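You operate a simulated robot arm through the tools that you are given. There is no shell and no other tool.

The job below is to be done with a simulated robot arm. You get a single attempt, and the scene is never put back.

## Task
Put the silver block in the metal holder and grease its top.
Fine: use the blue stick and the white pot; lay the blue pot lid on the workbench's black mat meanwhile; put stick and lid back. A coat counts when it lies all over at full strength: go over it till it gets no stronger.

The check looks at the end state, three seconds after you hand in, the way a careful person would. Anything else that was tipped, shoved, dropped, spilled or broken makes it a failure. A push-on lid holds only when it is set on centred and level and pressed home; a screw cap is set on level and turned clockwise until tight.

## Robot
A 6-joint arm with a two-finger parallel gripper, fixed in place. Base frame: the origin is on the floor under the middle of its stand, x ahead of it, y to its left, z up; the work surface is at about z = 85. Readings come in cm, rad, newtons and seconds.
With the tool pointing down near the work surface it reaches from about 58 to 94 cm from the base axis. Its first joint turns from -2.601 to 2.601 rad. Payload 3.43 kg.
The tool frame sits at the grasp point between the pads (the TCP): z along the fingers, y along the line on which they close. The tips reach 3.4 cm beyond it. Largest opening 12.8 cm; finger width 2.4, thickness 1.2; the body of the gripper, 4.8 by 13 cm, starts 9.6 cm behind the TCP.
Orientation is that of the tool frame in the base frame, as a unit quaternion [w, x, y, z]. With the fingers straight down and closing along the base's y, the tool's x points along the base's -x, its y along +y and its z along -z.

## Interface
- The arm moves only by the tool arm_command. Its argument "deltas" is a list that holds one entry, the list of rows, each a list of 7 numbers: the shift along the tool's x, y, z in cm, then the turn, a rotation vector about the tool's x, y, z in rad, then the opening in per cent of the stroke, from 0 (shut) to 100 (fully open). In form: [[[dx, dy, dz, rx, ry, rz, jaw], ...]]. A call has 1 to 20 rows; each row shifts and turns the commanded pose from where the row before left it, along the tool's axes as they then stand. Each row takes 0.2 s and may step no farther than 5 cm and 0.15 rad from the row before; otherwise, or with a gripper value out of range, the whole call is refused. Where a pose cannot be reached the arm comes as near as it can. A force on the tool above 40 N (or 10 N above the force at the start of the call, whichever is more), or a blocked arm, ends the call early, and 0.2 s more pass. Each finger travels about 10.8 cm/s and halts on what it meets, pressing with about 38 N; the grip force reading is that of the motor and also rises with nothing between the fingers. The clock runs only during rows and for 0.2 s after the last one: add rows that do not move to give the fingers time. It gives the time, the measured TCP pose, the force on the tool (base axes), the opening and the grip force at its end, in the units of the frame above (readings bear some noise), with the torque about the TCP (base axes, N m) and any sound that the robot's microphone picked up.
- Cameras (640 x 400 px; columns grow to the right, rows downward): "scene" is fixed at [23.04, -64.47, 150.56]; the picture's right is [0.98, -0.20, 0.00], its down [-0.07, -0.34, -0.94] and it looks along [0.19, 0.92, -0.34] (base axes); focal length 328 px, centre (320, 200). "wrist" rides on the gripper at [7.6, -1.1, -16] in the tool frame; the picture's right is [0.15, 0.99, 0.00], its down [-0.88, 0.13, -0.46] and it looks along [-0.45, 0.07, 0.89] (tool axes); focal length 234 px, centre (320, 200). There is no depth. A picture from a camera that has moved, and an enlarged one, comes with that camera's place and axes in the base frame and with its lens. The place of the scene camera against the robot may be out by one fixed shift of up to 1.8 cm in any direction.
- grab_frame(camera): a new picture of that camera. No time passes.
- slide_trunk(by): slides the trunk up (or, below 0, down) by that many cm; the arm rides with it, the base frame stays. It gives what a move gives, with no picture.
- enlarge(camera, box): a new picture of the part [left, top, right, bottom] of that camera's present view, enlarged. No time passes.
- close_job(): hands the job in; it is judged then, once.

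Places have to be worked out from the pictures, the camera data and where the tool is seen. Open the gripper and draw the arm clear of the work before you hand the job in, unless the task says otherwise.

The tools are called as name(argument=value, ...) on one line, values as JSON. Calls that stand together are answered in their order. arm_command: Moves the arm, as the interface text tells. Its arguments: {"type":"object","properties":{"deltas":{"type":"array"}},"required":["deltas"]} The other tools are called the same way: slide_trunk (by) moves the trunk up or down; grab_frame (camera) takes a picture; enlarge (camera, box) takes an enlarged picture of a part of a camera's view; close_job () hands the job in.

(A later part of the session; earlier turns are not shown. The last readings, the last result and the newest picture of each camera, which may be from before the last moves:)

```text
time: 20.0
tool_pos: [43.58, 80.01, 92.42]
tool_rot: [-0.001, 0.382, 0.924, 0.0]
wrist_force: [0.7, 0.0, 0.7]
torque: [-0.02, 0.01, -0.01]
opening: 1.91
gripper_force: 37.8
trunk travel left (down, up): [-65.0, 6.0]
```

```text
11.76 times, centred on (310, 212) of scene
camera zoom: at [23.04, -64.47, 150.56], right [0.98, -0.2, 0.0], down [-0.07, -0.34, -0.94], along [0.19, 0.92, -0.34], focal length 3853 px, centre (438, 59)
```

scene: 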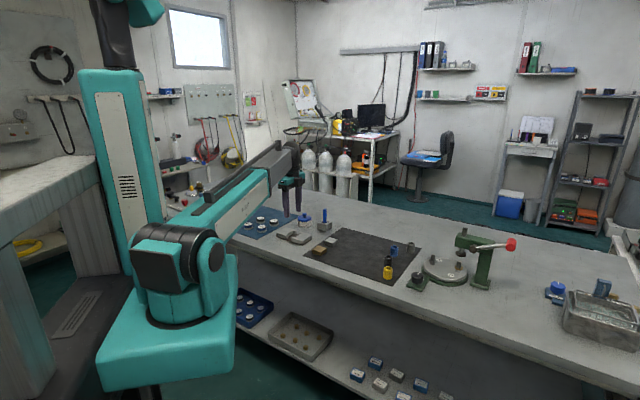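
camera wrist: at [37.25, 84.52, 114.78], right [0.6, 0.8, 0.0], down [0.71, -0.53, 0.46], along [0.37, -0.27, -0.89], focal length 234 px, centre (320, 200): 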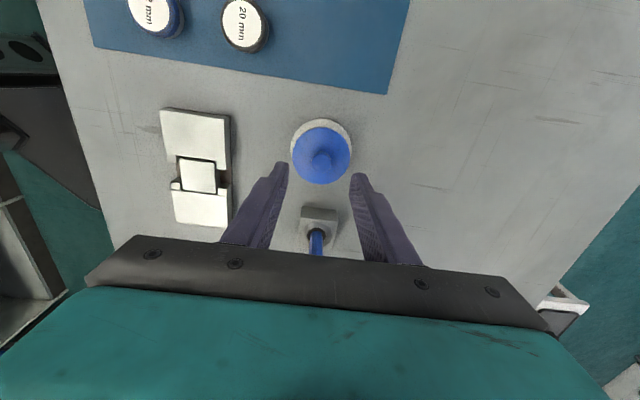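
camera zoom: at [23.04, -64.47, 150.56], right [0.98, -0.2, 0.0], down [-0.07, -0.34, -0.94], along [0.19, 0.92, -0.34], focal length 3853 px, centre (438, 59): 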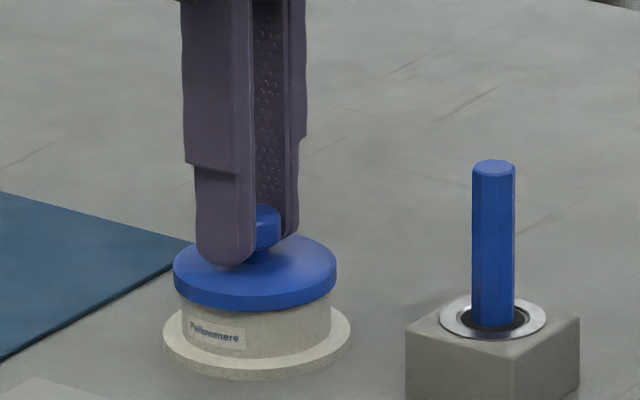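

The lid came up 0.3 cm with the pot staying put and no force: a push-on lid. I lift it clear.

arm_command(deltas=[[[0, 0, -0.5, 0, 0, 0, 0], [0, 0, -1, 0, 0, 0, 0], [0, 0, -2.5, 0, 0, 0, 0], [0, 0, -3, 0, 0, 0, 0], [0, 0, 0, 0, 0, 0, 0]]])

grab_frame(camera="wrist")

enlarge(camera="scene", box=[275, 180, 345, 232])

```text
time: 21.2
tool_pos: [43.55, 80.2, 99.4]
tool_rot: [0.0, 0.383, 0.924, 0.0]
wrist_force: [0.7, -1.3, 0.6]
torque: [0.02, 0.0, 0.03]
opening: 1.93
gripper_force: 38.0
trunk travel left (down, up): [-65.0, 6.0]
```

```text
taken
camera wrist: at [37.39, 84.62, 115.3], right [0.6, 0.8, 0.0], down [0.72, -0.53, 0.46], along [0.37, -0.27, -0.89], focal length 234 px, centre (320, 200)
```

wrist: 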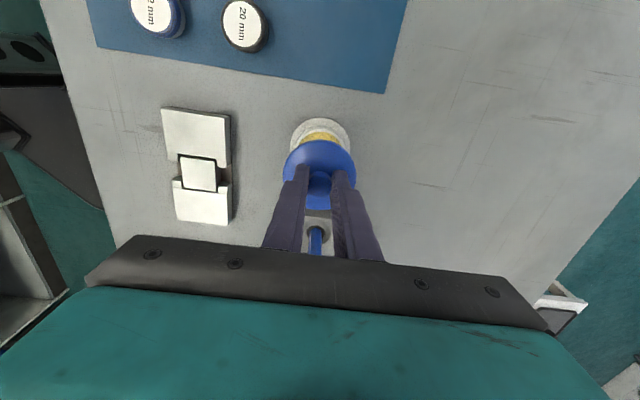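

```text
7.69 times, centred on (310, 206) of scene
camera zoom: at [23.04, -64.47, 150.56], right [0.98, -0.2, 0.0], down [-0.07, -0.34, -0.94], along [0.19, 0.92, -0.34], focal length 2520 px, centre (397, 154)
```

zoom: 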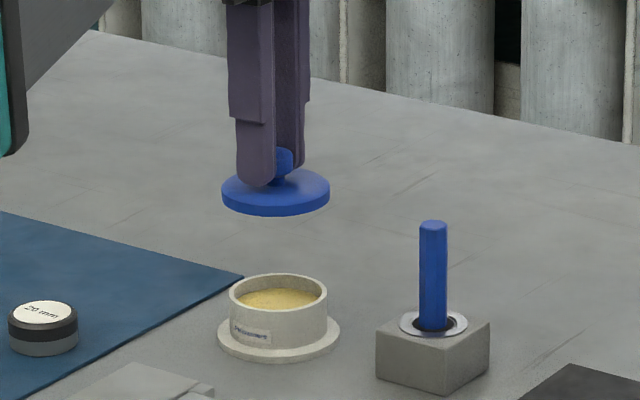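

The pot is open with yellow grease just below the rim. I raise the lid above the stick's height and carry it over a free spot on the black mat at about (56, 57).

arm_command(deltas=[[[0, 0, -4, 0, 0, 0, 0], [-3.57, -1.06, 0, 0, 0, 0, 0], [-3.57, -1.06, 0, 0, 0, 0, 0], [-3.57, -1.06, 0, 0, 0, 0, 0], [-3.57, -1.06, 0, 0, 0, 0, 0], [-3.57, -1.06, 0, 0, 0, 0, 0], [-3.57, -1.06, 0, 0, 0, 0, 0], [-3.57, -1.06, 0, 0, 0, 0, 0], [0, 0, 3, 0, 0, 0, 0], [0, 0, 3, 0, 0, 0, 0], [0, 0, 0, 0, 0, 0, 0]]])

grab_frame(camera="wrist")

enlarge(camera="scene", box=[280, 190, 430, 290])

```text
time: 23.6
tool_pos: [56.01, 57.14, 97.41]
tool_rot: [0.0, 0.382, 0.924, 0.0]
wrist_force: [1.0, 0.7, -0.5]
torque: [0.01, 0.03, -0.02]
opening: 1.91
gripper_force: 38.2
trunk travel left (down, up): [-65.0, 6.0]
```

```text
taken
camera wrist: at [49.87, 61.59, 113.38], right [0.6, 0.8, 0.0], down [0.71, -0.53, 0.46], along [0.37, -0.27, -0.89], focal length 234 px, centre (320, 200)
```

wrist: 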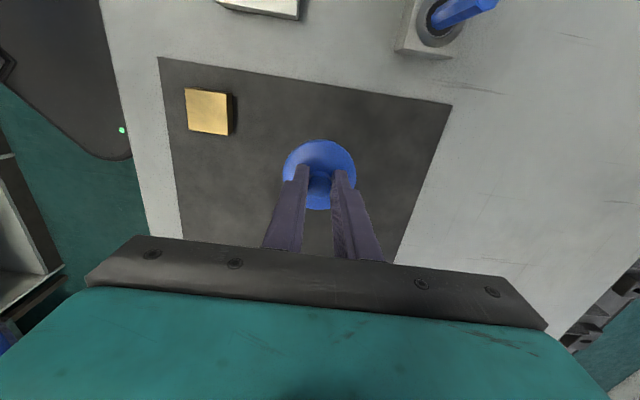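

```text
4.00 times, centred on (355, 240) of scene
camera zoom: at [23.04, -64.47, 150.56], right [0.98, -0.2, 0.0], down [-0.07, -0.34, -0.94], along [0.19, 0.92, -0.34], focal length 1310 px, centre (180, 40)
```

zoom: 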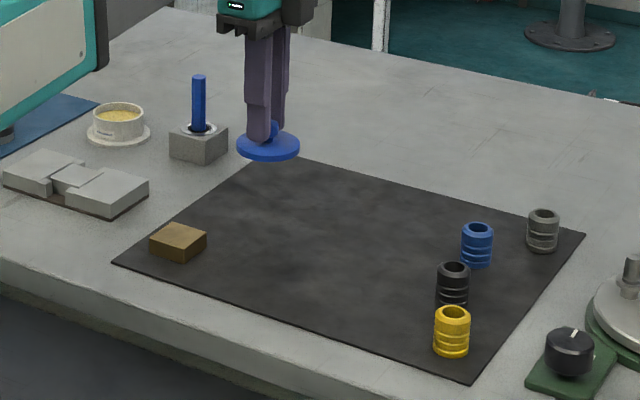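

The spot below is clear mat. I lower close to the mat, then in small steps until I feel contact.

arm_command(deltas=[[[0, 0, 3, 0, 0, 0, 0], [0, 0, 2.5, 0, 0, 0, 0], [0, 0, 0.8, 0, 0, 0, 0], [0, 0, 0, 0, 0, 0, 0]]])

enlarge(camera="scene", box=[310, 205, 380, 252])

```text
time: 24.6
tool_pos: [56.1, 57.11, 91.11]
tool_rot: [0.0, 0.383, 0.924, 0.0]
wrist_force: [-0.2, 0.7, -0.3]
torque: [-0.01, -0.02, 0.01]
opening: 1.92
gripper_force: 37.5
trunk travel left (down, up): [-65.0, 6.0]
```

```text
8.51 times, centred on (345, 228) of scene
camera zoom: at [23.04, -64.47, 150.56], right [0.98, -0.2, 0.0], down [-0.07, -0.34, -0.94], along [0.19, 0.92, -0.34], focal length 2788 px, centre (107, -43)
```

zoom: 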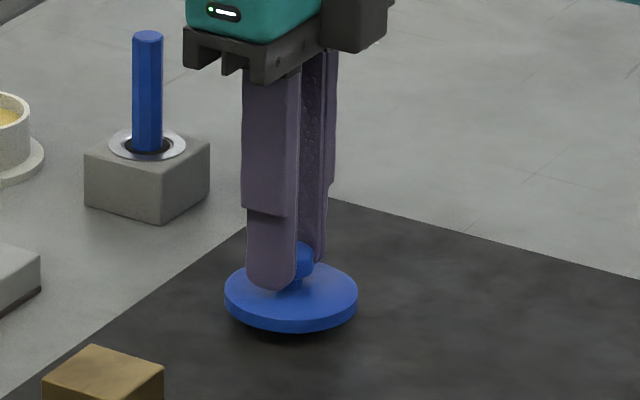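

The lid hovers roughly 1 cm above the mat. I continue down in small steps.

arm_command(deltas=[[[0, 0, 0.3, 0, 0, 0, 0], [0, 0, 0.3, 0, 0, 0, 0], [0, 0, 0.1, 0, 0, 0, 0], [0, 0, 0.1, 0, 0, 0, 0], [0, 0, 0, 0, 0, 0, 0]]])

enlarge(camera="scene", box=[310, 205, 380, 252])

```text
time: 25.8
tool_pos: [56.04, 57.28, 90.26]
tool_rot: [0.0, 0.383, 0.924, 0.0]
wrist_force: [-0.6, 0.5, 0.3]
torque: [-0.03, 0.04, 0.02]
opening: 1.92
gripper_force: 38.5
trunk travel left (down, up): [-65.0, 6.0]
```

```text
8.51 times, centred on (345, 228) of scene
camera zoom: at [23.04, -64.47, 150.56], right [0.98, -0.2, 0.0], down [-0.07, -0.34, -0.94], along [0.19, 0.92, -0.34], focal length 2788 px, centre (107, -43)
```

zoom: 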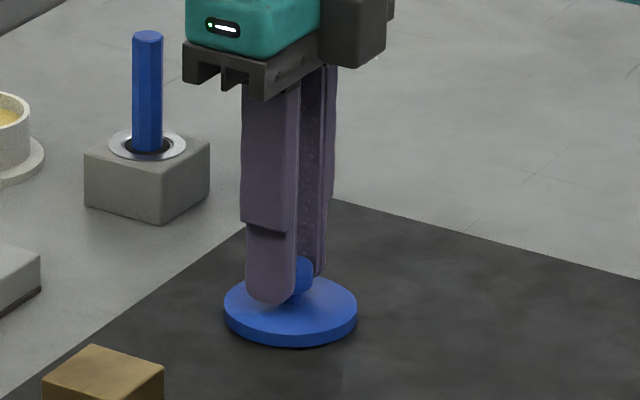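

Almost touching; two more 0.1 cm steps.

arm_command(deltas=[[[0, 0, 0.1, 0, 0, 0, 0], [0, 0, 0.1, 0, 0, 0, 0], [0, 0, 0, 0, 0, 0, 0]]])

enlarge(camera="scene", box=[310, 205, 380, 252])

```text
time: 26.6
tool_pos: [56.05, 57.18, 90.12]
tool_rot: [-0.001, 0.383, 0.924, 0.0]
wrist_force: [-0.4, 0.0, -0.8]
torque: [-0.01, 0.03, -0.01]
opening: 1.91
gripper_force: 38.4
trunk travel left (down, up): [-65.0, 6.0]
```

```text
8.51 times, centred on (345, 228) of scene
camera zoom: at [23.04, -64.47, 150.56], right [0.98, -0.2, 0.0], down [-0.07, -0.34, -0.94], along [0.19, 0.92, -0.34], focal length 2788 px, centre (107, -43)
```

zoom: 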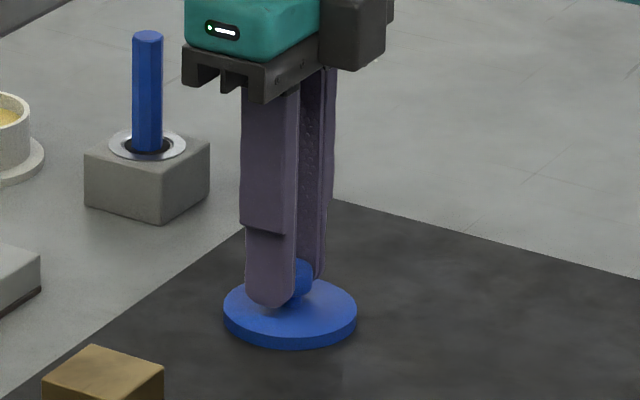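

Still no contact force; another couple of steps down.

arm_command(deltas=[[[0, 0, 0.1, 0, 0, 0, 0], [0, 0, 0.1, 0, 0, 0, 0], [0, 0, 0, 0, 0, 0, 0]]])

enlarge(camera="scene", box=[310, 205, 380, 252])

```text
time: 27.4
tool_pos: [56.03, 57.15, 90.14]
tool_rot: [0.001, 0.383, 0.924, 0.002]
wrist_force: [3.1, 3.7, 13.8]
torque: [-0.16, 0.1, 0.02]
opening: 1.92
gripper_force: 38.4
trunk travel left (down, up): [-65.0, 6.0]
```

```text
8.51 times, centred on (345, 228) of scene
camera zoom: at [23.04, -64.47, 150.56], right [0.98, -0.2, 0.0], down [-0.07, -0.34, -0.94], along [0.19, 0.92, -0.34], focal length 2788 px, centre (107, -43)
```

zoom: 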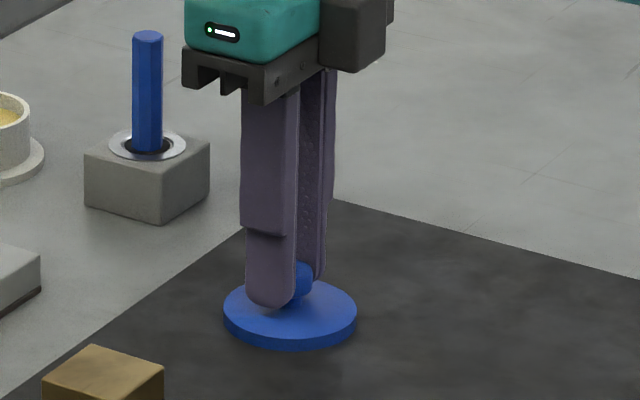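

Contact at about 14 N: the lid is down. I ease off, open the fingers and lift away.

arm_command(deltas=[[[0, 0, -0.12, 0, 0, 0, 0], [0, 0, 0, 0, 0, 0, 20], [0, 0, 0, 0, 0, 0, 30], [0, 0, 0, 0, 0, 0, 38], [0, 0, -1, 0, 0, 0, 38], [0, 0, -3, 0, 0, 0, 38], [0, 0, -4, 0, 0, 0, 38], [0, 0, -3, 0, 0, 0, 38], [0, 0, 0, 0, 0, 0, 38]]])

grab_frame(camera="wrist")

enlarge(camera="scene", box=[280, 190, 400, 270])

```text
time: 29.4
tool_pos: [55.83, 57.34, 101.04]
tool_rot: [0.001, 0.383, 0.924, 0.0]
wrist_force: [1.1, -0.2, -0.1]
torque: [-0.03, -0.01, 0.01]
opening: 4.85
gripper_force: 0.1
trunk travel left (down, up): [-65.0, 6.0]
```

```text
taken
camera wrist: at [49.72, 61.79, 117.07], right [0.6, 0.8, 0.0], down [0.72, -0.53, 0.46], along [0.37, -0.27, -0.89], focal length 234 px, centre (320, 200)
```

wrist: 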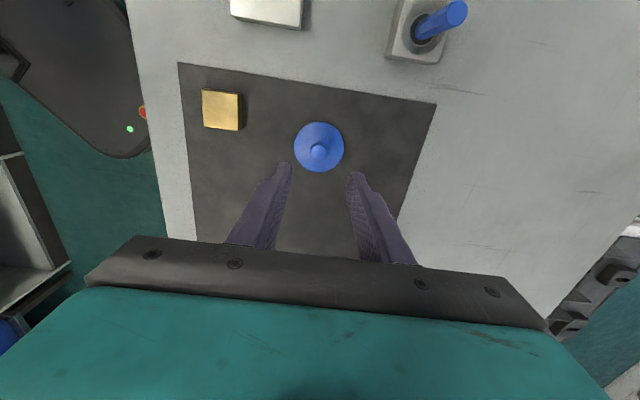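

```text
5.00 times, centred on (340, 230) of scene
camera zoom: at [23.04, -64.47, 150.56], right [0.98, -0.2, 0.0], down [-0.07, -0.34, -0.94], along [0.19, 0.92, -0.34], focal length 1638 px, centre (220, 50)
```

zoom: 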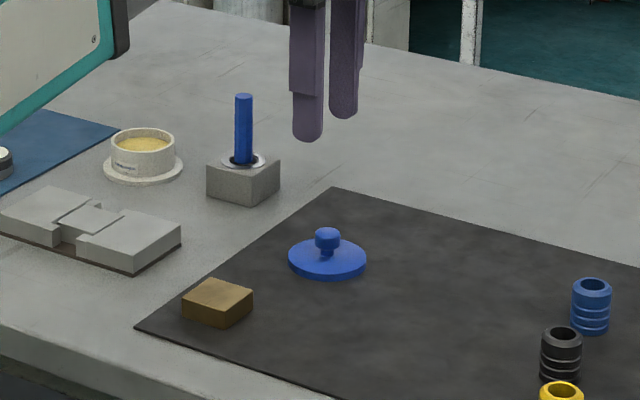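

The lid lies flat on the mat near (56, 57.2). Now I move above the blue stick at about (52.6, 73.0), well above its top.

arm_command(deltas=[[[0, 0, -2, 0, 0, 0, 38], [3.365, 2.21, 0, 0, 0, 0, 38], [3.365, 2.21, 0, 0, 0, 0, 38], [3.365, 2.21, 0, 0, 0, 0, 38], [3.365, 2.21, 0, 0, 0, 0, 38], [0, 0, 0, 0, 0, 0, 38]]])

grab_frame(camera="wrist")

enlarge(camera="wrist", box=[260, 100, 380, 240])

enlarge(camera="scene", box=[290, 180, 350, 235])

```text
time: 30.8
tool_pos: [52.71, 73.12, 102.94]
tool_rot: [0.0, 0.382, 0.924, 0.0]
wrist_force: [-0.1, -0.1, -0.4]
torque: [0.02, 0.01, 0.02]
opening: 4.86
gripper_force: 0.1
trunk travel left (down, up): [-65.0, 6.0]
```

```text
taken
camera wrist: at [46.54, 77.52, 118.91], right [0.6, 0.8, 0.0], down [0.71, -0.53, 0.46], along [0.37, -0.27, -0.89], focal length 234 px, centre (320, 200)
```

wrist: 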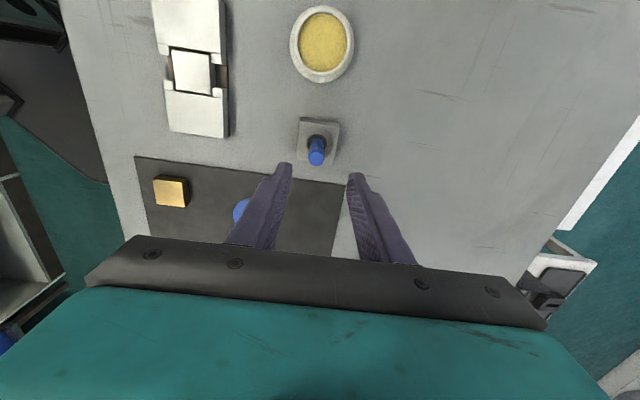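

```text
2.86 times, centred on (320, 170) of wrist
camera zoom: at [46.54, 77.52, 118.91], right [0.6, 0.8, 0.0], down [0.71, -0.53, 0.46], along [0.37, -0.27, -0.89], focal length 669 px, centre (320, 286)
```

zoom: 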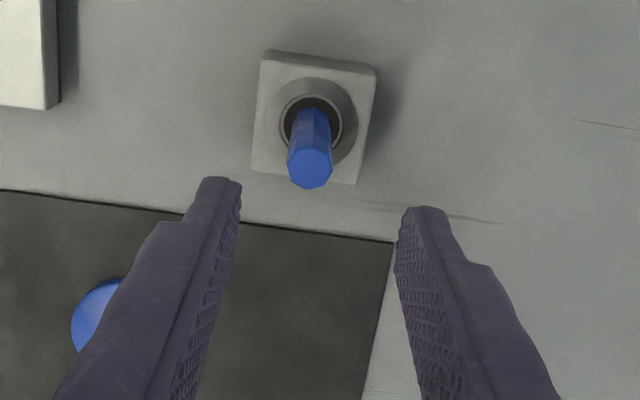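

```text
7.27 times, centred on (320, 208) of scene
camera zoom: at [23.04, -64.47, 150.56], right [0.98, -0.2, 0.0], down [-0.07, -0.34, -0.94], along [0.19, 0.92, -0.34], focal length 2382 px, centre (320, 146)
```

zoom: 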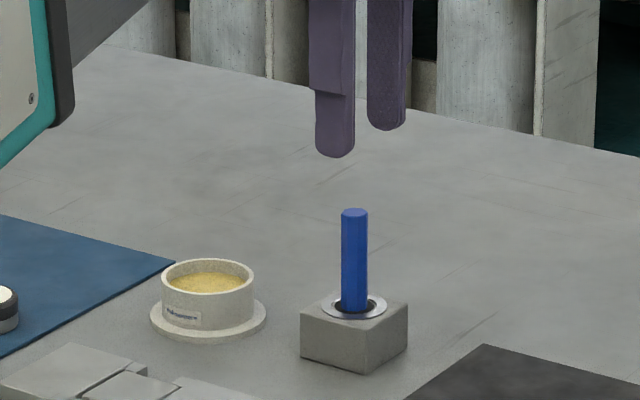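

The stick's top is about 0.3 cm to the −y(tool) side of the tool axis. I correct and descend around the upper part of the stick, stopping with the tips about 3 cm below its top.

arm_command(deltas=[[[0.05, -0.3, 2, 0, 0, 0, 38], [0, 0, 2.5, 0, 0, 0, 38], [0, 0, 2.0, 0, 0, 0, 38], [0, 0, 0, 0, 0, 0, 38]]])

enlarge(camera="wrist", box=[260, 100, 380, 240])

enlarge(camera="scene", box=[300, 185, 350, 233])

```text
time: 31.8
tool_pos: [52.65, 72.79, 96.5]
tool_rot: [0.0, 0.383, 0.924, 0.0]
wrist_force: [0.2, -0.9, 0.2]
torque: [-0.04, 0.0, -0.02]
opening: 4.84
gripper_force: 0.0
trunk travel left (down, up): [-65.0, 6.0]
```

```text
2.86 times, centred on (320, 170) of wrist
camera zoom: at [46.45, 77.32, 112.55], right [0.6, 0.8, 0.0], down [0.72, -0.53, 0.46], along [0.37, -0.27, -0.89], focal length 669 px, centre (320, 286)
```

zoom: 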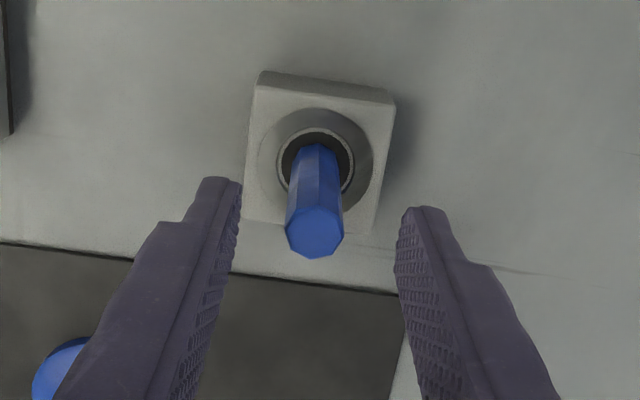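

```text
8.33 times, centred on (325, 209) of scene
camera zoom: at [23.04, -64.47, 150.56], right [0.98, -0.2, 0.0], down [-0.07, -0.34, -0.94], along [0.19, 0.92, -0.34], focal length 2730 px, centre (278, 125)
```

zoom: 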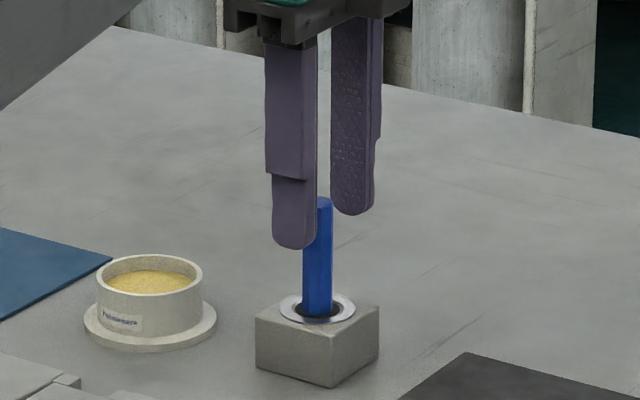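

Stick top is at about z 94.3, centred to 0.1 cm between the fingers. I lower 2.4 cm more and close on it.

arm_command(deltas=[[[0, -0.1, 1.4, 0, 0, 0, 38], [0, 0, 1.0, 0, 0, 0, 38], [0, 0, 0, 0, 0, 0, 30], [0, 0, 0, 0, 0, 0, 20], [0, 0, 0, 0, 0, 0, 10], [0, 0, 0, 0, 0, 0, 0], [0, 0, 0, 0, 0, 0, 0]]])

enlarge(camera="wrist", box=[260, 100, 380, 240])

enlarge(camera="scene", box=[300, 185, 350, 233])

```text
time: 33.4
tool_pos: [52.54, 72.72, 94.22]
tool_rot: [0.0, 0.383, 0.924, 0.0]
wrist_force: [-0.3, 0.0, 0.6]
torque: [0.02, 0.0, 0.04]
opening: 1.55
gripper_force: 38.0
trunk travel left (down, up): [-65.0, 6.0]
```

```text
2.86 times, centred on (320, 170) of wrist
camera zoom: at [46.37, 77.21, 110.17], right [0.6, 0.8, 0.0], down [0.72, -0.53, 0.46], along [0.37, -0.27, -0.89], focal length 669 px, centre (320, 286)
```

zoom: 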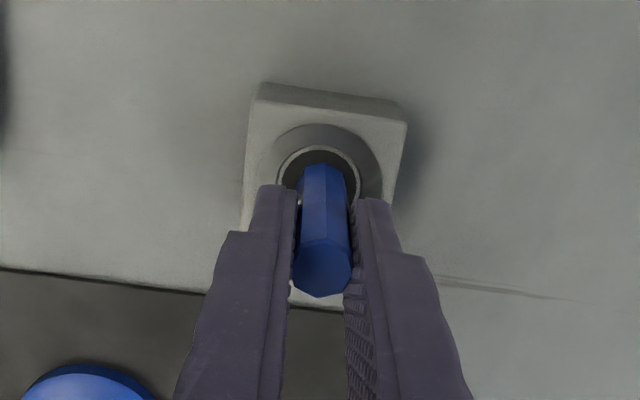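

```text
8.33 times, centred on (325, 209) of scene
camera zoom: at [23.04, -64.47, 150.56], right [0.98, -0.2, 0.0], down [-0.07, -0.34, -0.94], along [0.19, 0.92, -0.34], focal length 2730 px, centre (278, 125)
```

zoom: 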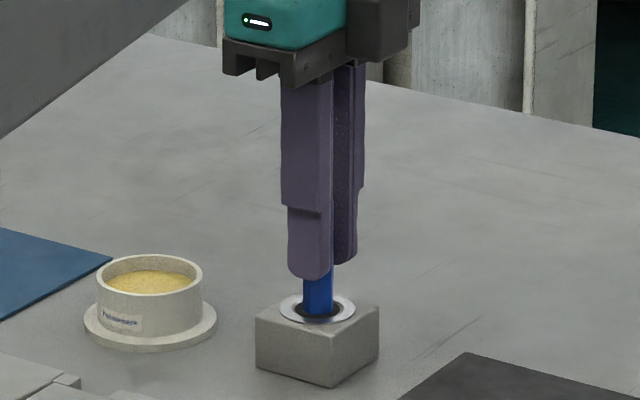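

Stick gripped at 1.55 cm. I lift it straight up out of the stand.

arm_command(deltas=[[[0, 0, -0.3, 0, 0, 0, 0], [0, 0, -0.7, 0, 0, 0, 0], [0, 0, -1, 0, 0, 0, 0], [0, 0, -2, 0, 0, 0, 0], [0, 0, -2, 0, 0, 0, 0], [0, 0, 0, 0, 0, 0, 0]]])

enlarge(camera="scene", box=[295, 175, 355, 233])

enlarge(camera="wrist", box=[260, 100, 380, 240])

```text
time: 34.8
tool_pos: [52.44, 72.72, 100.13]
tool_rot: [0.0, 0.383, 0.924, 0.0]
wrist_force: [0.3, -0.2, 0.1]
torque: [-0.04, -0.01, -0.02]
opening: 1.42
gripper_force: 38.1
trunk travel left (down, up): [-65.0, 6.0]
```

```text
6.90 times, centred on (325, 204) of scene
camera zoom: at [23.04, -64.47, 150.56], right [0.98, -0.2, 0.0], down [-0.07, -0.34, -0.94], along [0.19, 0.92, -0.34], focal length 2259 px, centre (286, 172)
```

zoom: 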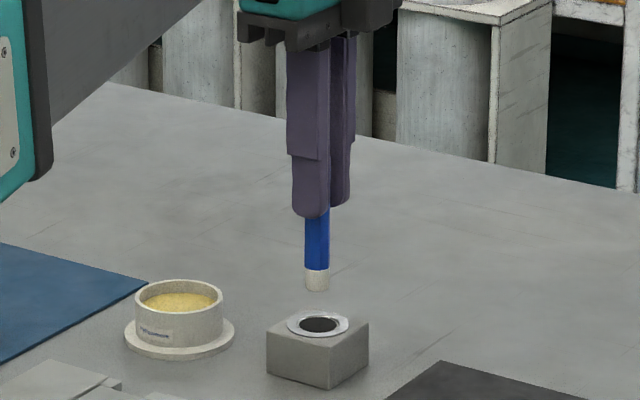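

```text
2.86 times, centred on (320, 170) of wrist
camera zoom: at [46.26, 77.22, 116.08], right [0.6, 0.8, 0.0], down [0.72, -0.53, 0.46], along [0.37, -0.27, -0.89], focal length 669 px, centre (320, 286)
```

zoom: 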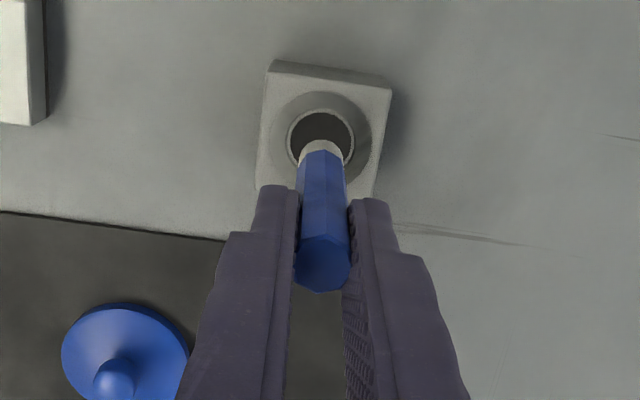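

The stick has a white felt tip; its flats aligned with the pads (1.42 cm). I zoom in on the tip and on the pot interior to measure.

enlarge(camera="scene", box=[310, 195, 334, 222])

enlarge(camera="scene", box=[292, 205, 332, 232])

grab_frame(camera="wrist")

```text
14.81 times, centred on (322, 208) of scene
camera zoom: at [23.04, -64.47, 150.56], right [0.98, -0.2, 0.0], down [-0.07, -0.34, -0.94], along [0.19, 0.92, -0.34], focal length 4852 px, centre (290, 74)
```

zoom: 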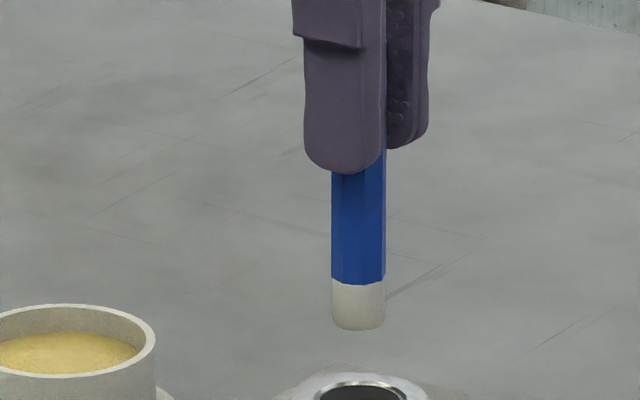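

```text
14.81 times, centred on (312, 218) of scene
camera zoom: at [23.04, -64.47, 150.56], right [0.98, -0.2, 0.0], down [-0.07, -0.34, -0.94], along [0.19, 0.92, -0.34], focal length 4852 px, centre (438, -74)
```

zoom: 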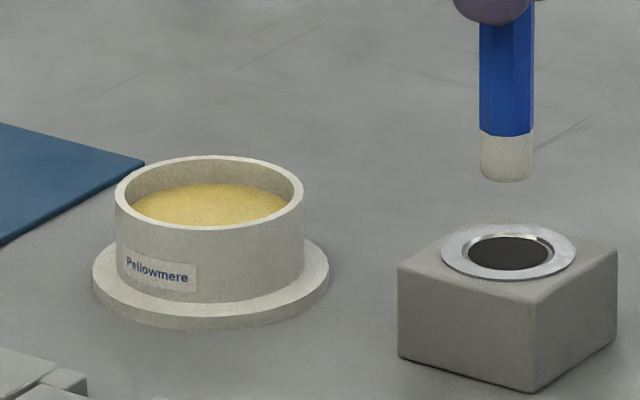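

```text
taken
camera wrist: at [46.26, 77.22, 116.08], right [0.6, 0.8, 0.0], down [0.72, -0.53, 0.46], along [0.37, -0.27, -0.89], focal length 234 px, centre (320, 200)
```

wrist: 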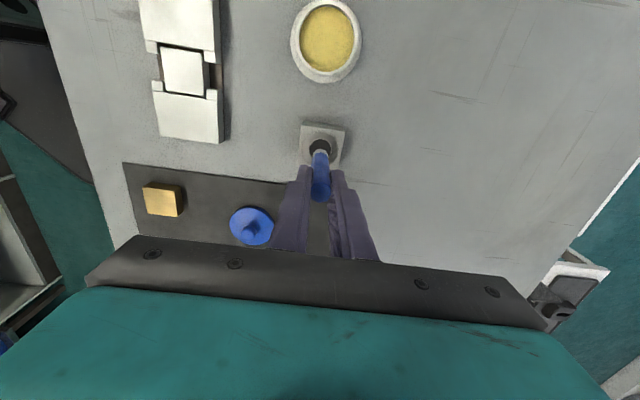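

The felt tip (about 1.5 cm wide) ends roughly 8.9 cm below the TCP, sitting about 0.4 cm to the tool's +x side. The grease surface is about 0.7 cm below the pot rim. I move the tip over the pot centre at safe height.

arm_command(deltas=[[[3.7, -0.38, -0.3, 0, 0, 0, 0], [3.7, -0.38, 0, 0, 0, 0, 0], [3.7, -0.38, 0, 0, 0, 0, 0], [0, 0, 0, 0, 0, 0, 0]]])

enlarge(camera="wrist", box=[260, 100, 380, 240])

enlarge(camera="scene", box=[285, 190, 335, 230])

```text
time: 35.8
tool_pos: [43.81, 79.7, 100.27]
tool_rot: [0.0, 0.383, 0.924, 0.0]
wrist_force: [0.3, 0.1, 0.1]
torque: [-0.02, -0.01, 0.0]
opening: 1.43
gripper_force: 37.8
trunk travel left (down, up): [-65.0, 6.0]
```

```text
2.86 times, centred on (320, 170) of wrist
camera zoom: at [37.71, 84.18, 116.41], right [0.6, 0.8, 0.0], down [0.71, -0.53, 0.46], along [0.37, -0.27, -0.89], focal length 669 px, centre (320, 286)
```

zoom: 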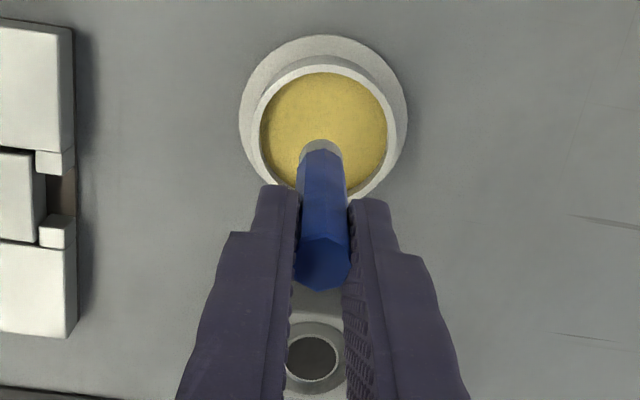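

```text
10.00 times, centred on (310, 210) of scene
camera zoom: at [23.04, -64.47, 150.56], right [0.98, -0.2, 0.0], down [-0.07, -0.34, -0.94], along [0.19, 0.92, -0.34], focal length 3275 px, centre (420, 100)
```

zoom: 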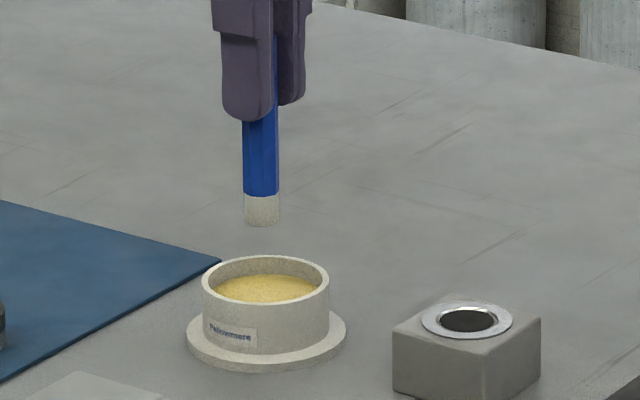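

Tip is centred over the pot, about 4 cm above the grease. I lower 3.2 cm, then check before dipping.

arm_command(deltas=[[[0, 0, 1.7, 0, 0, 0, 0], [0, 0, 1.5, 0, 0, 0, 0], [0, 0, 0, 0, 0, 0, 0]]])

enlarge(camera="scene", box=[285, 190, 335, 230])

enlarge(camera="wrist", box=[260, 100, 380, 240])

```text
time: 36.6
tool_pos: [43.83, 79.72, 97.3]
tool_rot: [0.0, 0.382, 0.924, 0.0]
wrist_force: [0.0, 0.0, 0.3]
torque: [0.03, 0.02, -0.02]
opening: 1.43
gripper_force: 38.2
trunk travel left (down, up): [-65.0, 6.0]
```

```text
10.00 times, centred on (310, 210) of scene
camera zoom: at [23.04, -64.47, 150.56], right [0.98, -0.2, 0.0], down [-0.07, -0.34, -0.94], along [0.19, 0.92, -0.34], focal length 3275 px, centre (420, 100)
```

zoom: 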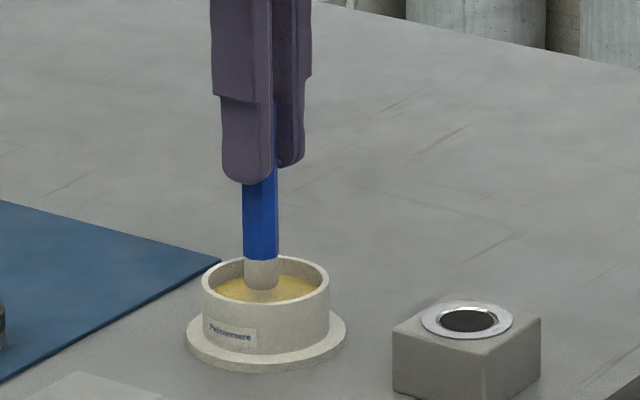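

```text
2.86 times, centred on (320, 170) of wrist
camera zoom: at [37.63, 84.14, 113.23], right [0.6, 0.8, 0.0], down [0.72, -0.53, 0.46], along [0.37, -0.27, -0.89], focal length 669 px, centre (320, 286)
```

zoom: 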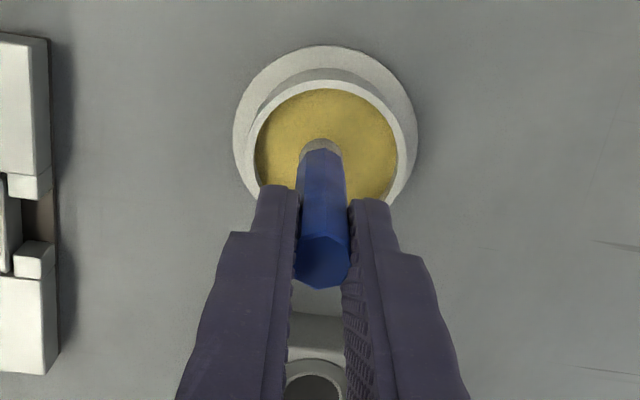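

The tip is just above the grease. I dip about half a centimetre into it, slowly.

arm_command(deltas=[[[0, 0, 0.5, 0, 0, 0, 0], [0, 0, 0.3, 0, 0, 0, 0], [0, 0, 0.3, 0, 0, 0, 0], [0, 0, 0.2, 0, 0, 0, 0], [0, 0, 0, 0, 0, 0, 0], [0, 0, 0, 0, 0, 0, 0]]])

enlarge(camera="scene", box=[285, 190, 335, 230])

enlarge(camera="wrist", box=[260, 100, 380, 240])

```text
time: 38.0
tool_pos: [43.79, 79.59, 96.3]
tool_rot: [0.0, 0.382, 0.924, 0.003]
wrist_force: [5.1, 4.8, 29.7]
torque: [0.54, -0.5, 0.0]
opening: 1.45
gripper_force: 38.4
trunk travel left (down, up): [-65.0, 6.0]
```

```text
10.00 times, centred on (310, 210) of scene
camera zoom: at [23.04, -64.47, 150.56], right [0.98, -0.2, 0.0], down [-0.07, -0.34, -0.94], along [0.19, 0.92, -0.34], focal length 3275 px, centre (420, 100)
```

zoom: 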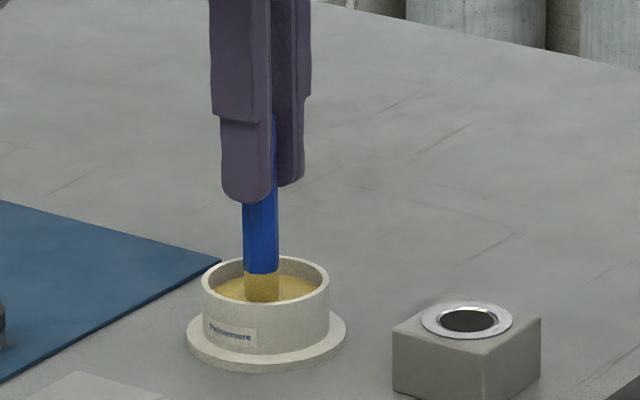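

```text
2.86 times, centred on (320, 170) of wrist
camera zoom: at [37.56, 84.06, 112.27], right [0.6, 0.8, 0.0], down [0.71, -0.53, 0.46], along [0.37, -0.27, -0.89], focal length 669 px, centre (320, 286)
```

zoom: 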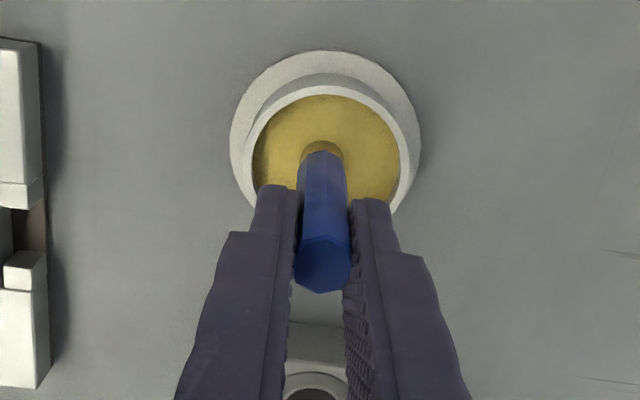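

The felt turned yellow all over on touching the grease surface (firm contact at TCP z ≈ 96.3), so it is loaded. I lift it out and move over the block centre at safe height.

arm_command(deltas=[[[0, 0, -0.5, 0, 0, 0, 0], [0, 0, -2, 0, 0, 0, 0], [0, 0, -2, 0, 0, 0, 0], [-1.29, -3.7, 0, 0, 0, 0, 0], [-1.29, -3.7, 0, 0, 0, 0, 0], [-1.29, -3.7, 0, 0, 0, 0, 0], [-1.29, -3.7, 0, 0, 0, 0, 0], [0, 0, 0, 0, 0, 0, 0]]])

enlarge(camera="wrist", box=[260, 100, 380, 240])

enlarge(camera="scene", box=[270, 195, 330, 250])

```text
time: 39.8
tool_pos: [37.01, 65.69, 100.38]
tool_rot: [0.0, 0.383, 0.924, 0.0]
wrist_force: [-0.3, 0.2, -0.4]
torque: [-0.02, -0.01, 0.0]
opening: 1.43
gripper_force: 37.7
trunk travel left (down, up): [-65.0, 6.0]
```

```text
2.86 times, centred on (320, 170) of wrist
camera zoom: at [30.83, 70.21, 116.38], right [0.6, 0.8, 0.0], down [0.72, -0.53, 0.46], along [0.37, -0.27, -0.89], focal length 669 px, centre (320, 286)
```

zoom: 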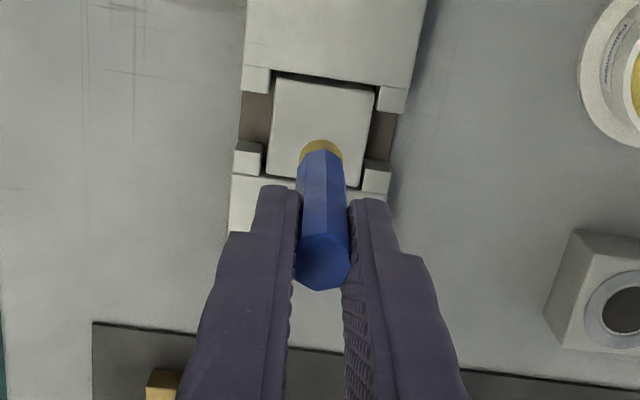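

```text
7.27 times, centred on (300, 222) of scene
camera zoom: at [23.04, -64.47, 150.56], right [0.98, -0.2, 0.0], down [-0.07, -0.34, -0.94], along [0.19, 0.92, -0.34], focal length 2382 px, centre (466, 36)
```

zoom: 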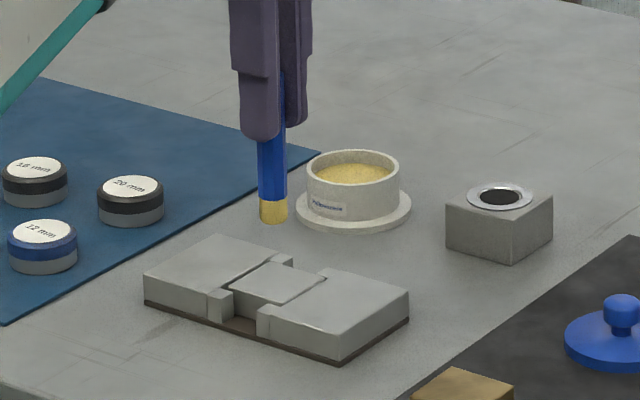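

The yellow tip is over the middle of the block. I move to a start point 1.6 cm off centre toward one corner and lower close to the surface.

arm_command(deltas=[[[-1.68, -1.6, 0, 0, 0, 0, 0], [0, 0, 2, 0, 0, 0, 0], [0, 0, 1.5, 0, 0, 0, 0], [0, 0, 0, 0, 0, 0, 0]]])

enlarge(camera="wrist", box=[260, 100, 380, 240])

enlarge(camera="scene", box=[275, 205, 325, 245])

```text
time: 40.8
tool_pos: [36.97, 63.28, 96.9]
tool_rot: [0.0, 0.383, 0.924, 0.0]
wrist_force: [-0.4, -0.2, -0.1]
torque: [-0.03, 0.01, 0.0]
opening: 1.42
gripper_force: 38.2
trunk travel left (down, up): [-65.0, 6.0]
```

```text
2.86 times, centred on (320, 170) of wrist
camera zoom: at [30.81, 67.86, 112.85], right [0.6, 0.8, 0.0], down [0.71, -0.53, 0.46], along [0.37, -0.27, -0.89], focal length 669 px, centre (320, 286)
```

zoom: 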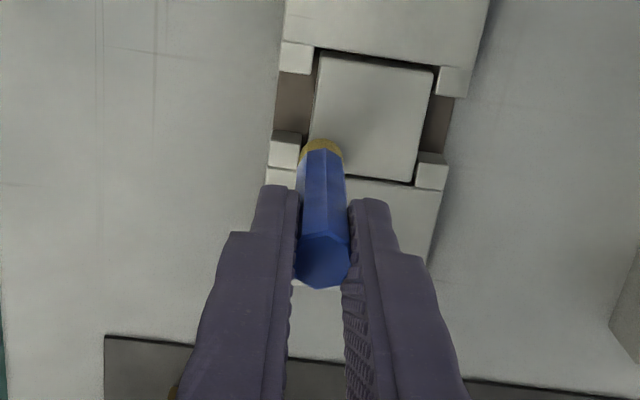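

```text
10.00 times, centred on (300, 225) of scene
camera zoom: at [23.04, -64.47, 150.56], right [0.98, -0.2, 0.0], down [-0.07, -0.34, -0.94], along [0.19, 0.92, -0.34], focal length 3275 px, centre (520, -50)
```

zoom: 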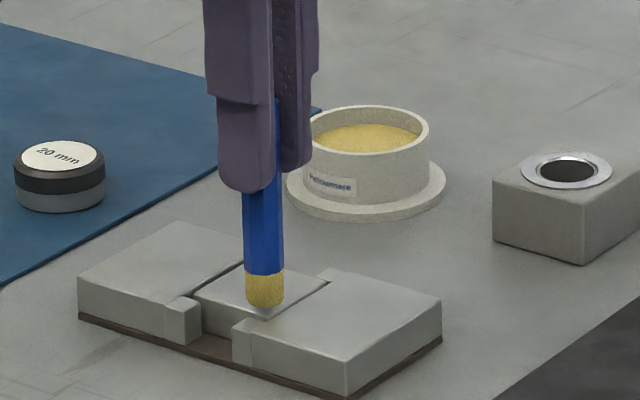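

The tip is over the block's corner region, just above the surface. I nudge it 0.1 cm inward and lower until light contact.

arm_command(deltas=[[[0, 0.1, 0.3, 0, 0, 0, 0], [0, 0, 0.1, 0, 0, 0, 0], [0, 0, 0.1, 0, 0, 0, 0], [0, 0, 0, 0, 0, 0, 0]]])

enlarge(camera="scene", box=[280, 215, 320, 245])

```text
time: 41.8
tool_pos: [37.1, 63.33, 96.42]
tool_rot: [0.0, 0.382, 0.924, 0.0]
wrist_force: [0.3, 0.3, 6.1]
torque: [-0.08, 0.12, 0.04]
opening: 1.46
gripper_force: 38.0
trunk travel left (down, up): [-65.0, 6.0]
```

```text
13.33 times, centred on (300, 230) of scene
camera zoom: at [23.04, -64.47, 150.56], right [0.98, -0.2, 0.0], down [-0.07, -0.34, -0.94], along [0.19, 0.92, -0.34], focal length 4367 px, centre (587, -200)
```

zoom: 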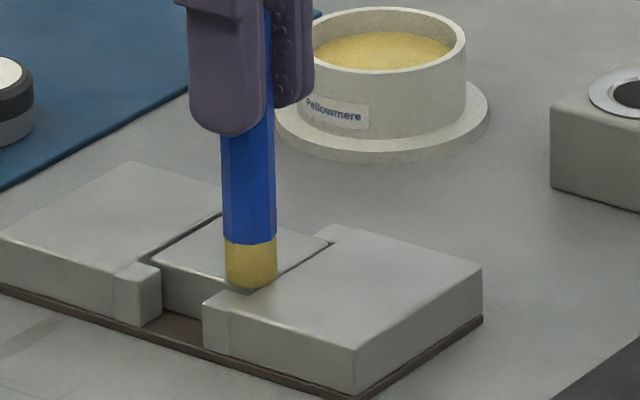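

Light contact at 6 N on the block corner. I draw the first two strokes along the block and look at the result.

arm_command(deltas=[[[0.53, 0, 0, 0, 0, 0, 0], [0.53, 0, 0, 0, 0, 0, 0], [0.53, 0, 0, 0, 0, 0, 0], [0.53, 0, 0, 0, 0, 0, 0], [0.53, 0, 0, 0, 0, 0, 0], [0.53, 0, 0, 0, 0, 0, 0], [0, 0.4, 0, 0, 0, 0, 0], [0, 0.4, 0, 0, 0, 0, 0], [-0.53, 0, 0, 0, 0, 0, 0], [-0.53, 0, 0, 0, 0, 0, 0], [-0.53, 0, 0, 0, 0, 0, 0], [-0.53, 0, 0, 0, 0, 0, 0], [-0.53, 0, 0, 0, 0, 0, 0], [-0.53, 0, 0, 0, 0, 0, 0], [0, 0.4, 0, 0, 0, 0, 0], [0, 0.4, 0, 0, 0, 0, 0]]])

enlarge(camera="scene", box=[280, 215, 320, 245])

enlarge(camera="wrist", box=[260, 100, 380, 200])

```text
time: 45.2
tool_pos: [38.34, 64.49, 96.41]
tool_rot: [0.0, 0.382, 0.924, 0.0]
wrist_force: [-0.3, 0.2, 0.6]
torque: [0.03, 0.02, 0.0]
opening: 1.46
gripper_force: 38.3
trunk travel left (down, up): [-65.0, 6.0]
```

```text
13.33 times, centred on (300, 230) of scene
camera zoom: at [23.04, -64.47, 150.56], right [0.98, -0.2, 0.0], down [-0.07, -0.34, -0.94], along [0.19, 0.92, -0.34], focal length 4367 px, centre (587, -200)
```

zoom: 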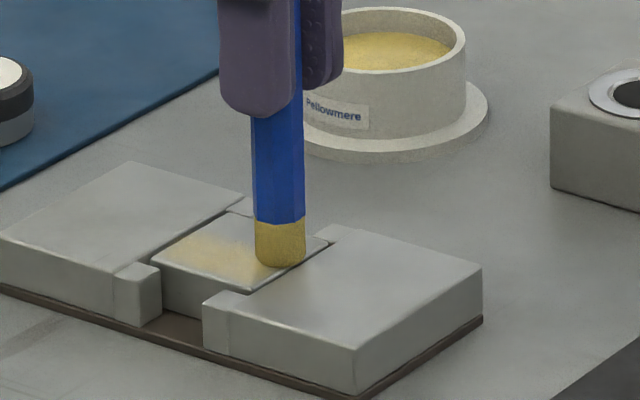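

```text
4.00 times, centred on (320, 150) of wrist
camera zoom: at [32.08, 69.02, 112.46], right [0.6, 0.8, 0.0], down [0.72, -0.53, 0.46], along [0.37, -0.27, -0.89], focal length 937 px, centre (320, 400)
```

zoom: 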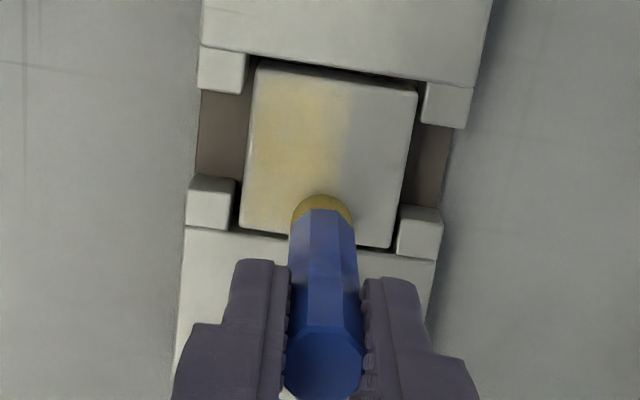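

A light yellow coat is forming over the first strokes; contact force dropped to under 1 N. I press 0.08 cm more and do the next strokes.

arm_command(deltas=[[[0, 0, 0.08, 0, 0, 0, 0], [0.53, 0, 0, 0, 0, 0, 0], [0.53, 0, 0, 0, 0, 0, 0], [0.53, 0, 0, 0, 0, 0, 0], [0.53, 0, 0, 0, 0, 0, 0], [0.53, 0, 0, 0, 0, 0, 0], [0.53, 0, 0, 0, 0, 0, 0], [0, 0.4, 0, 0, 0, 0, 0], [0, 0.4, 0, 0, 0, 0, 0], [-0.53, 0, 0, 0, 0, 0, 0], [-0.53, 0, 0, 0, 0, 0, 0], [-0.53, 0, 0, 0, 0, 0, 0], [-0.53, 0, 0, 0, 0, 0, 0], [-0.53, 0, 0, 0, 0, 0, 0], [-0.53, 0, 0, 0, 0, 0, 0], [0, 0.4, 0, 0, 0, 0, 0], [0, 0.4, 0, 0, 0, 0, 0]]])

enlarge(camera="scene", box=[280, 215, 320, 245])

enlarge(camera="wrist", box=[260, 100, 380, 200])

```text
time: 48.8
tool_pos: [39.34, 65.38, 96.27]
tool_rot: [0.0, 0.382, 0.924, 0.0]
wrist_force: [-0.6, -1.9, 5.9]
torque: [-0.18, 0.02, -0.01]
opening: 1.48
gripper_force: 38.1
trunk travel left (down, up): [-65.0, 6.0]
```

```text
13.33 times, centred on (300, 230) of scene
camera zoom: at [23.04, -64.47, 150.56], right [0.98, -0.2, 0.0], down [-0.07, -0.34, -0.94], along [0.19, 0.92, -0.34], focal length 4367 px, centre (587, -200)
```

zoom: 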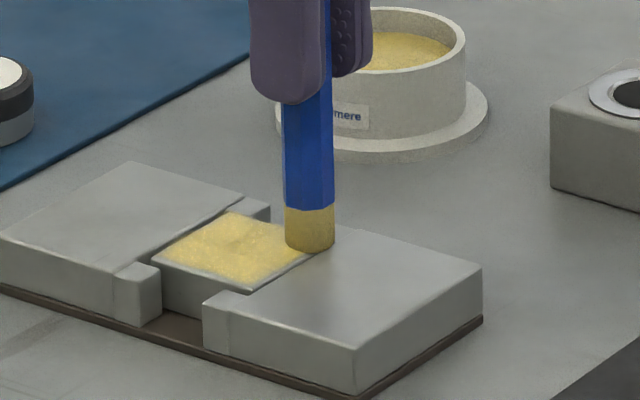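

```text
4.00 times, centred on (320, 150) of wrist
camera zoom: at [33.18, 70.05, 112.37], right [0.6, 0.8, 0.0], down [0.71, -0.53, 0.46], along [0.37, -0.27, -0.89], focal length 937 px, centre (320, 400)
```

zoom: 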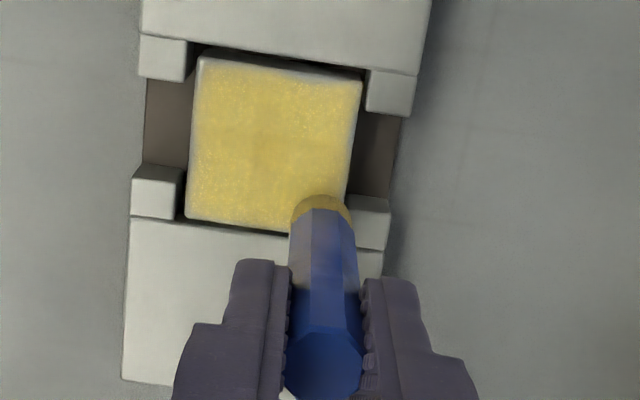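

Coverage is now much stronger across the whole top. I finish the last lengthwise stroke and start a crosswise second pass.

arm_command(deltas=[[[0.53, 0, 0, 0, 0, 0, 0], [0.53, 0, 0, 0, 0, 0, 0], [0.53, 0, 0, 0, 0, 0, 0], [0.53, 0, 0, 0, 0, 0, 0], [0.53, 0, 0, 0, 0, 0, 0], [0.53, 0, 0, 0, 0, 0, 0], [0, -0.53, 0, 0, 0, 0, 0], [0, -0.53, 0, 0, 0, 0, 0], [0, -0.53, 0, 0, 0, 0, 0], [0, -0.53, 0, 0, 0, 0, 0], [0, -0.53, 0, 0, 0, 0, 0], [0, -0.53, 0, 0, 0, 0, 0], [-0.4, 0, 0, 0, 0, 0, 0], [-0.4, 0, 0, 0, 0, 0, 0], [0, 0.53, 0, 0, 0, 0, 0], [0, 0.53, 0, 0, 0, 0, 0], [0, 0.53, 0, 0, 0, 0, 0], [0, 0.53, 0, 0, 0, 0, 0], [0, 0.53, 0, 0, 0, 0, 0], [0, 0.53, 0, 0, 0, 0, 0]]])

enlarge(camera="scene", box=[280, 215, 320, 245])

enlarge(camera="wrist", box=[260, 100, 380, 200])

```text
time: 53.0
tool_pos: [37.57, 67.37, 96.29]
tool_rot: [0.001, 0.382, 0.924, 0.0]
wrist_force: [0.4, -0.4, 1.5]
torque: [-0.03, 0.07, 0.01]
opening: 1.43
gripper_force: 37.9
trunk travel left (down, up): [-65.0, 6.0]
```

```text
13.33 times, centred on (300, 230) of scene
camera zoom: at [23.04, -64.47, 150.56], right [0.98, -0.2, 0.0], down [-0.07, -0.34, -0.94], along [0.19, 0.92, -0.34], focal length 4367 px, centre (587, -200)
```

zoom: 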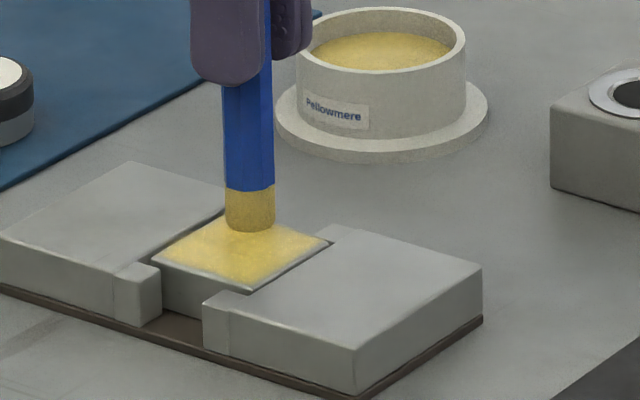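

```text
4.00 times, centred on (320, 150) of wrist
camera zoom: at [31.45, 71.87, 112.36], right [0.6, 0.8, 0.0], down [0.72, -0.53, 0.46], along [0.37, -0.27, -0.89], focal length 937 px, centre (320, 400)
```

zoom: 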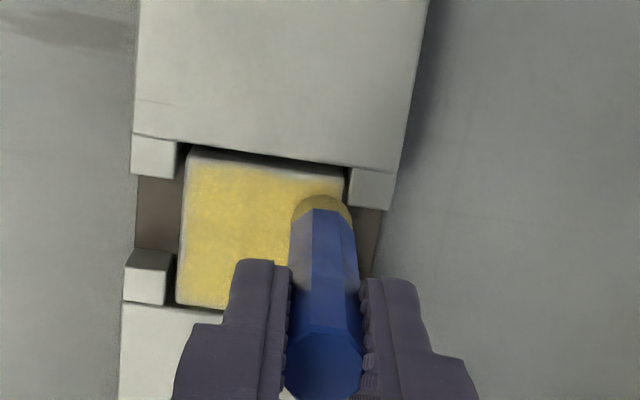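

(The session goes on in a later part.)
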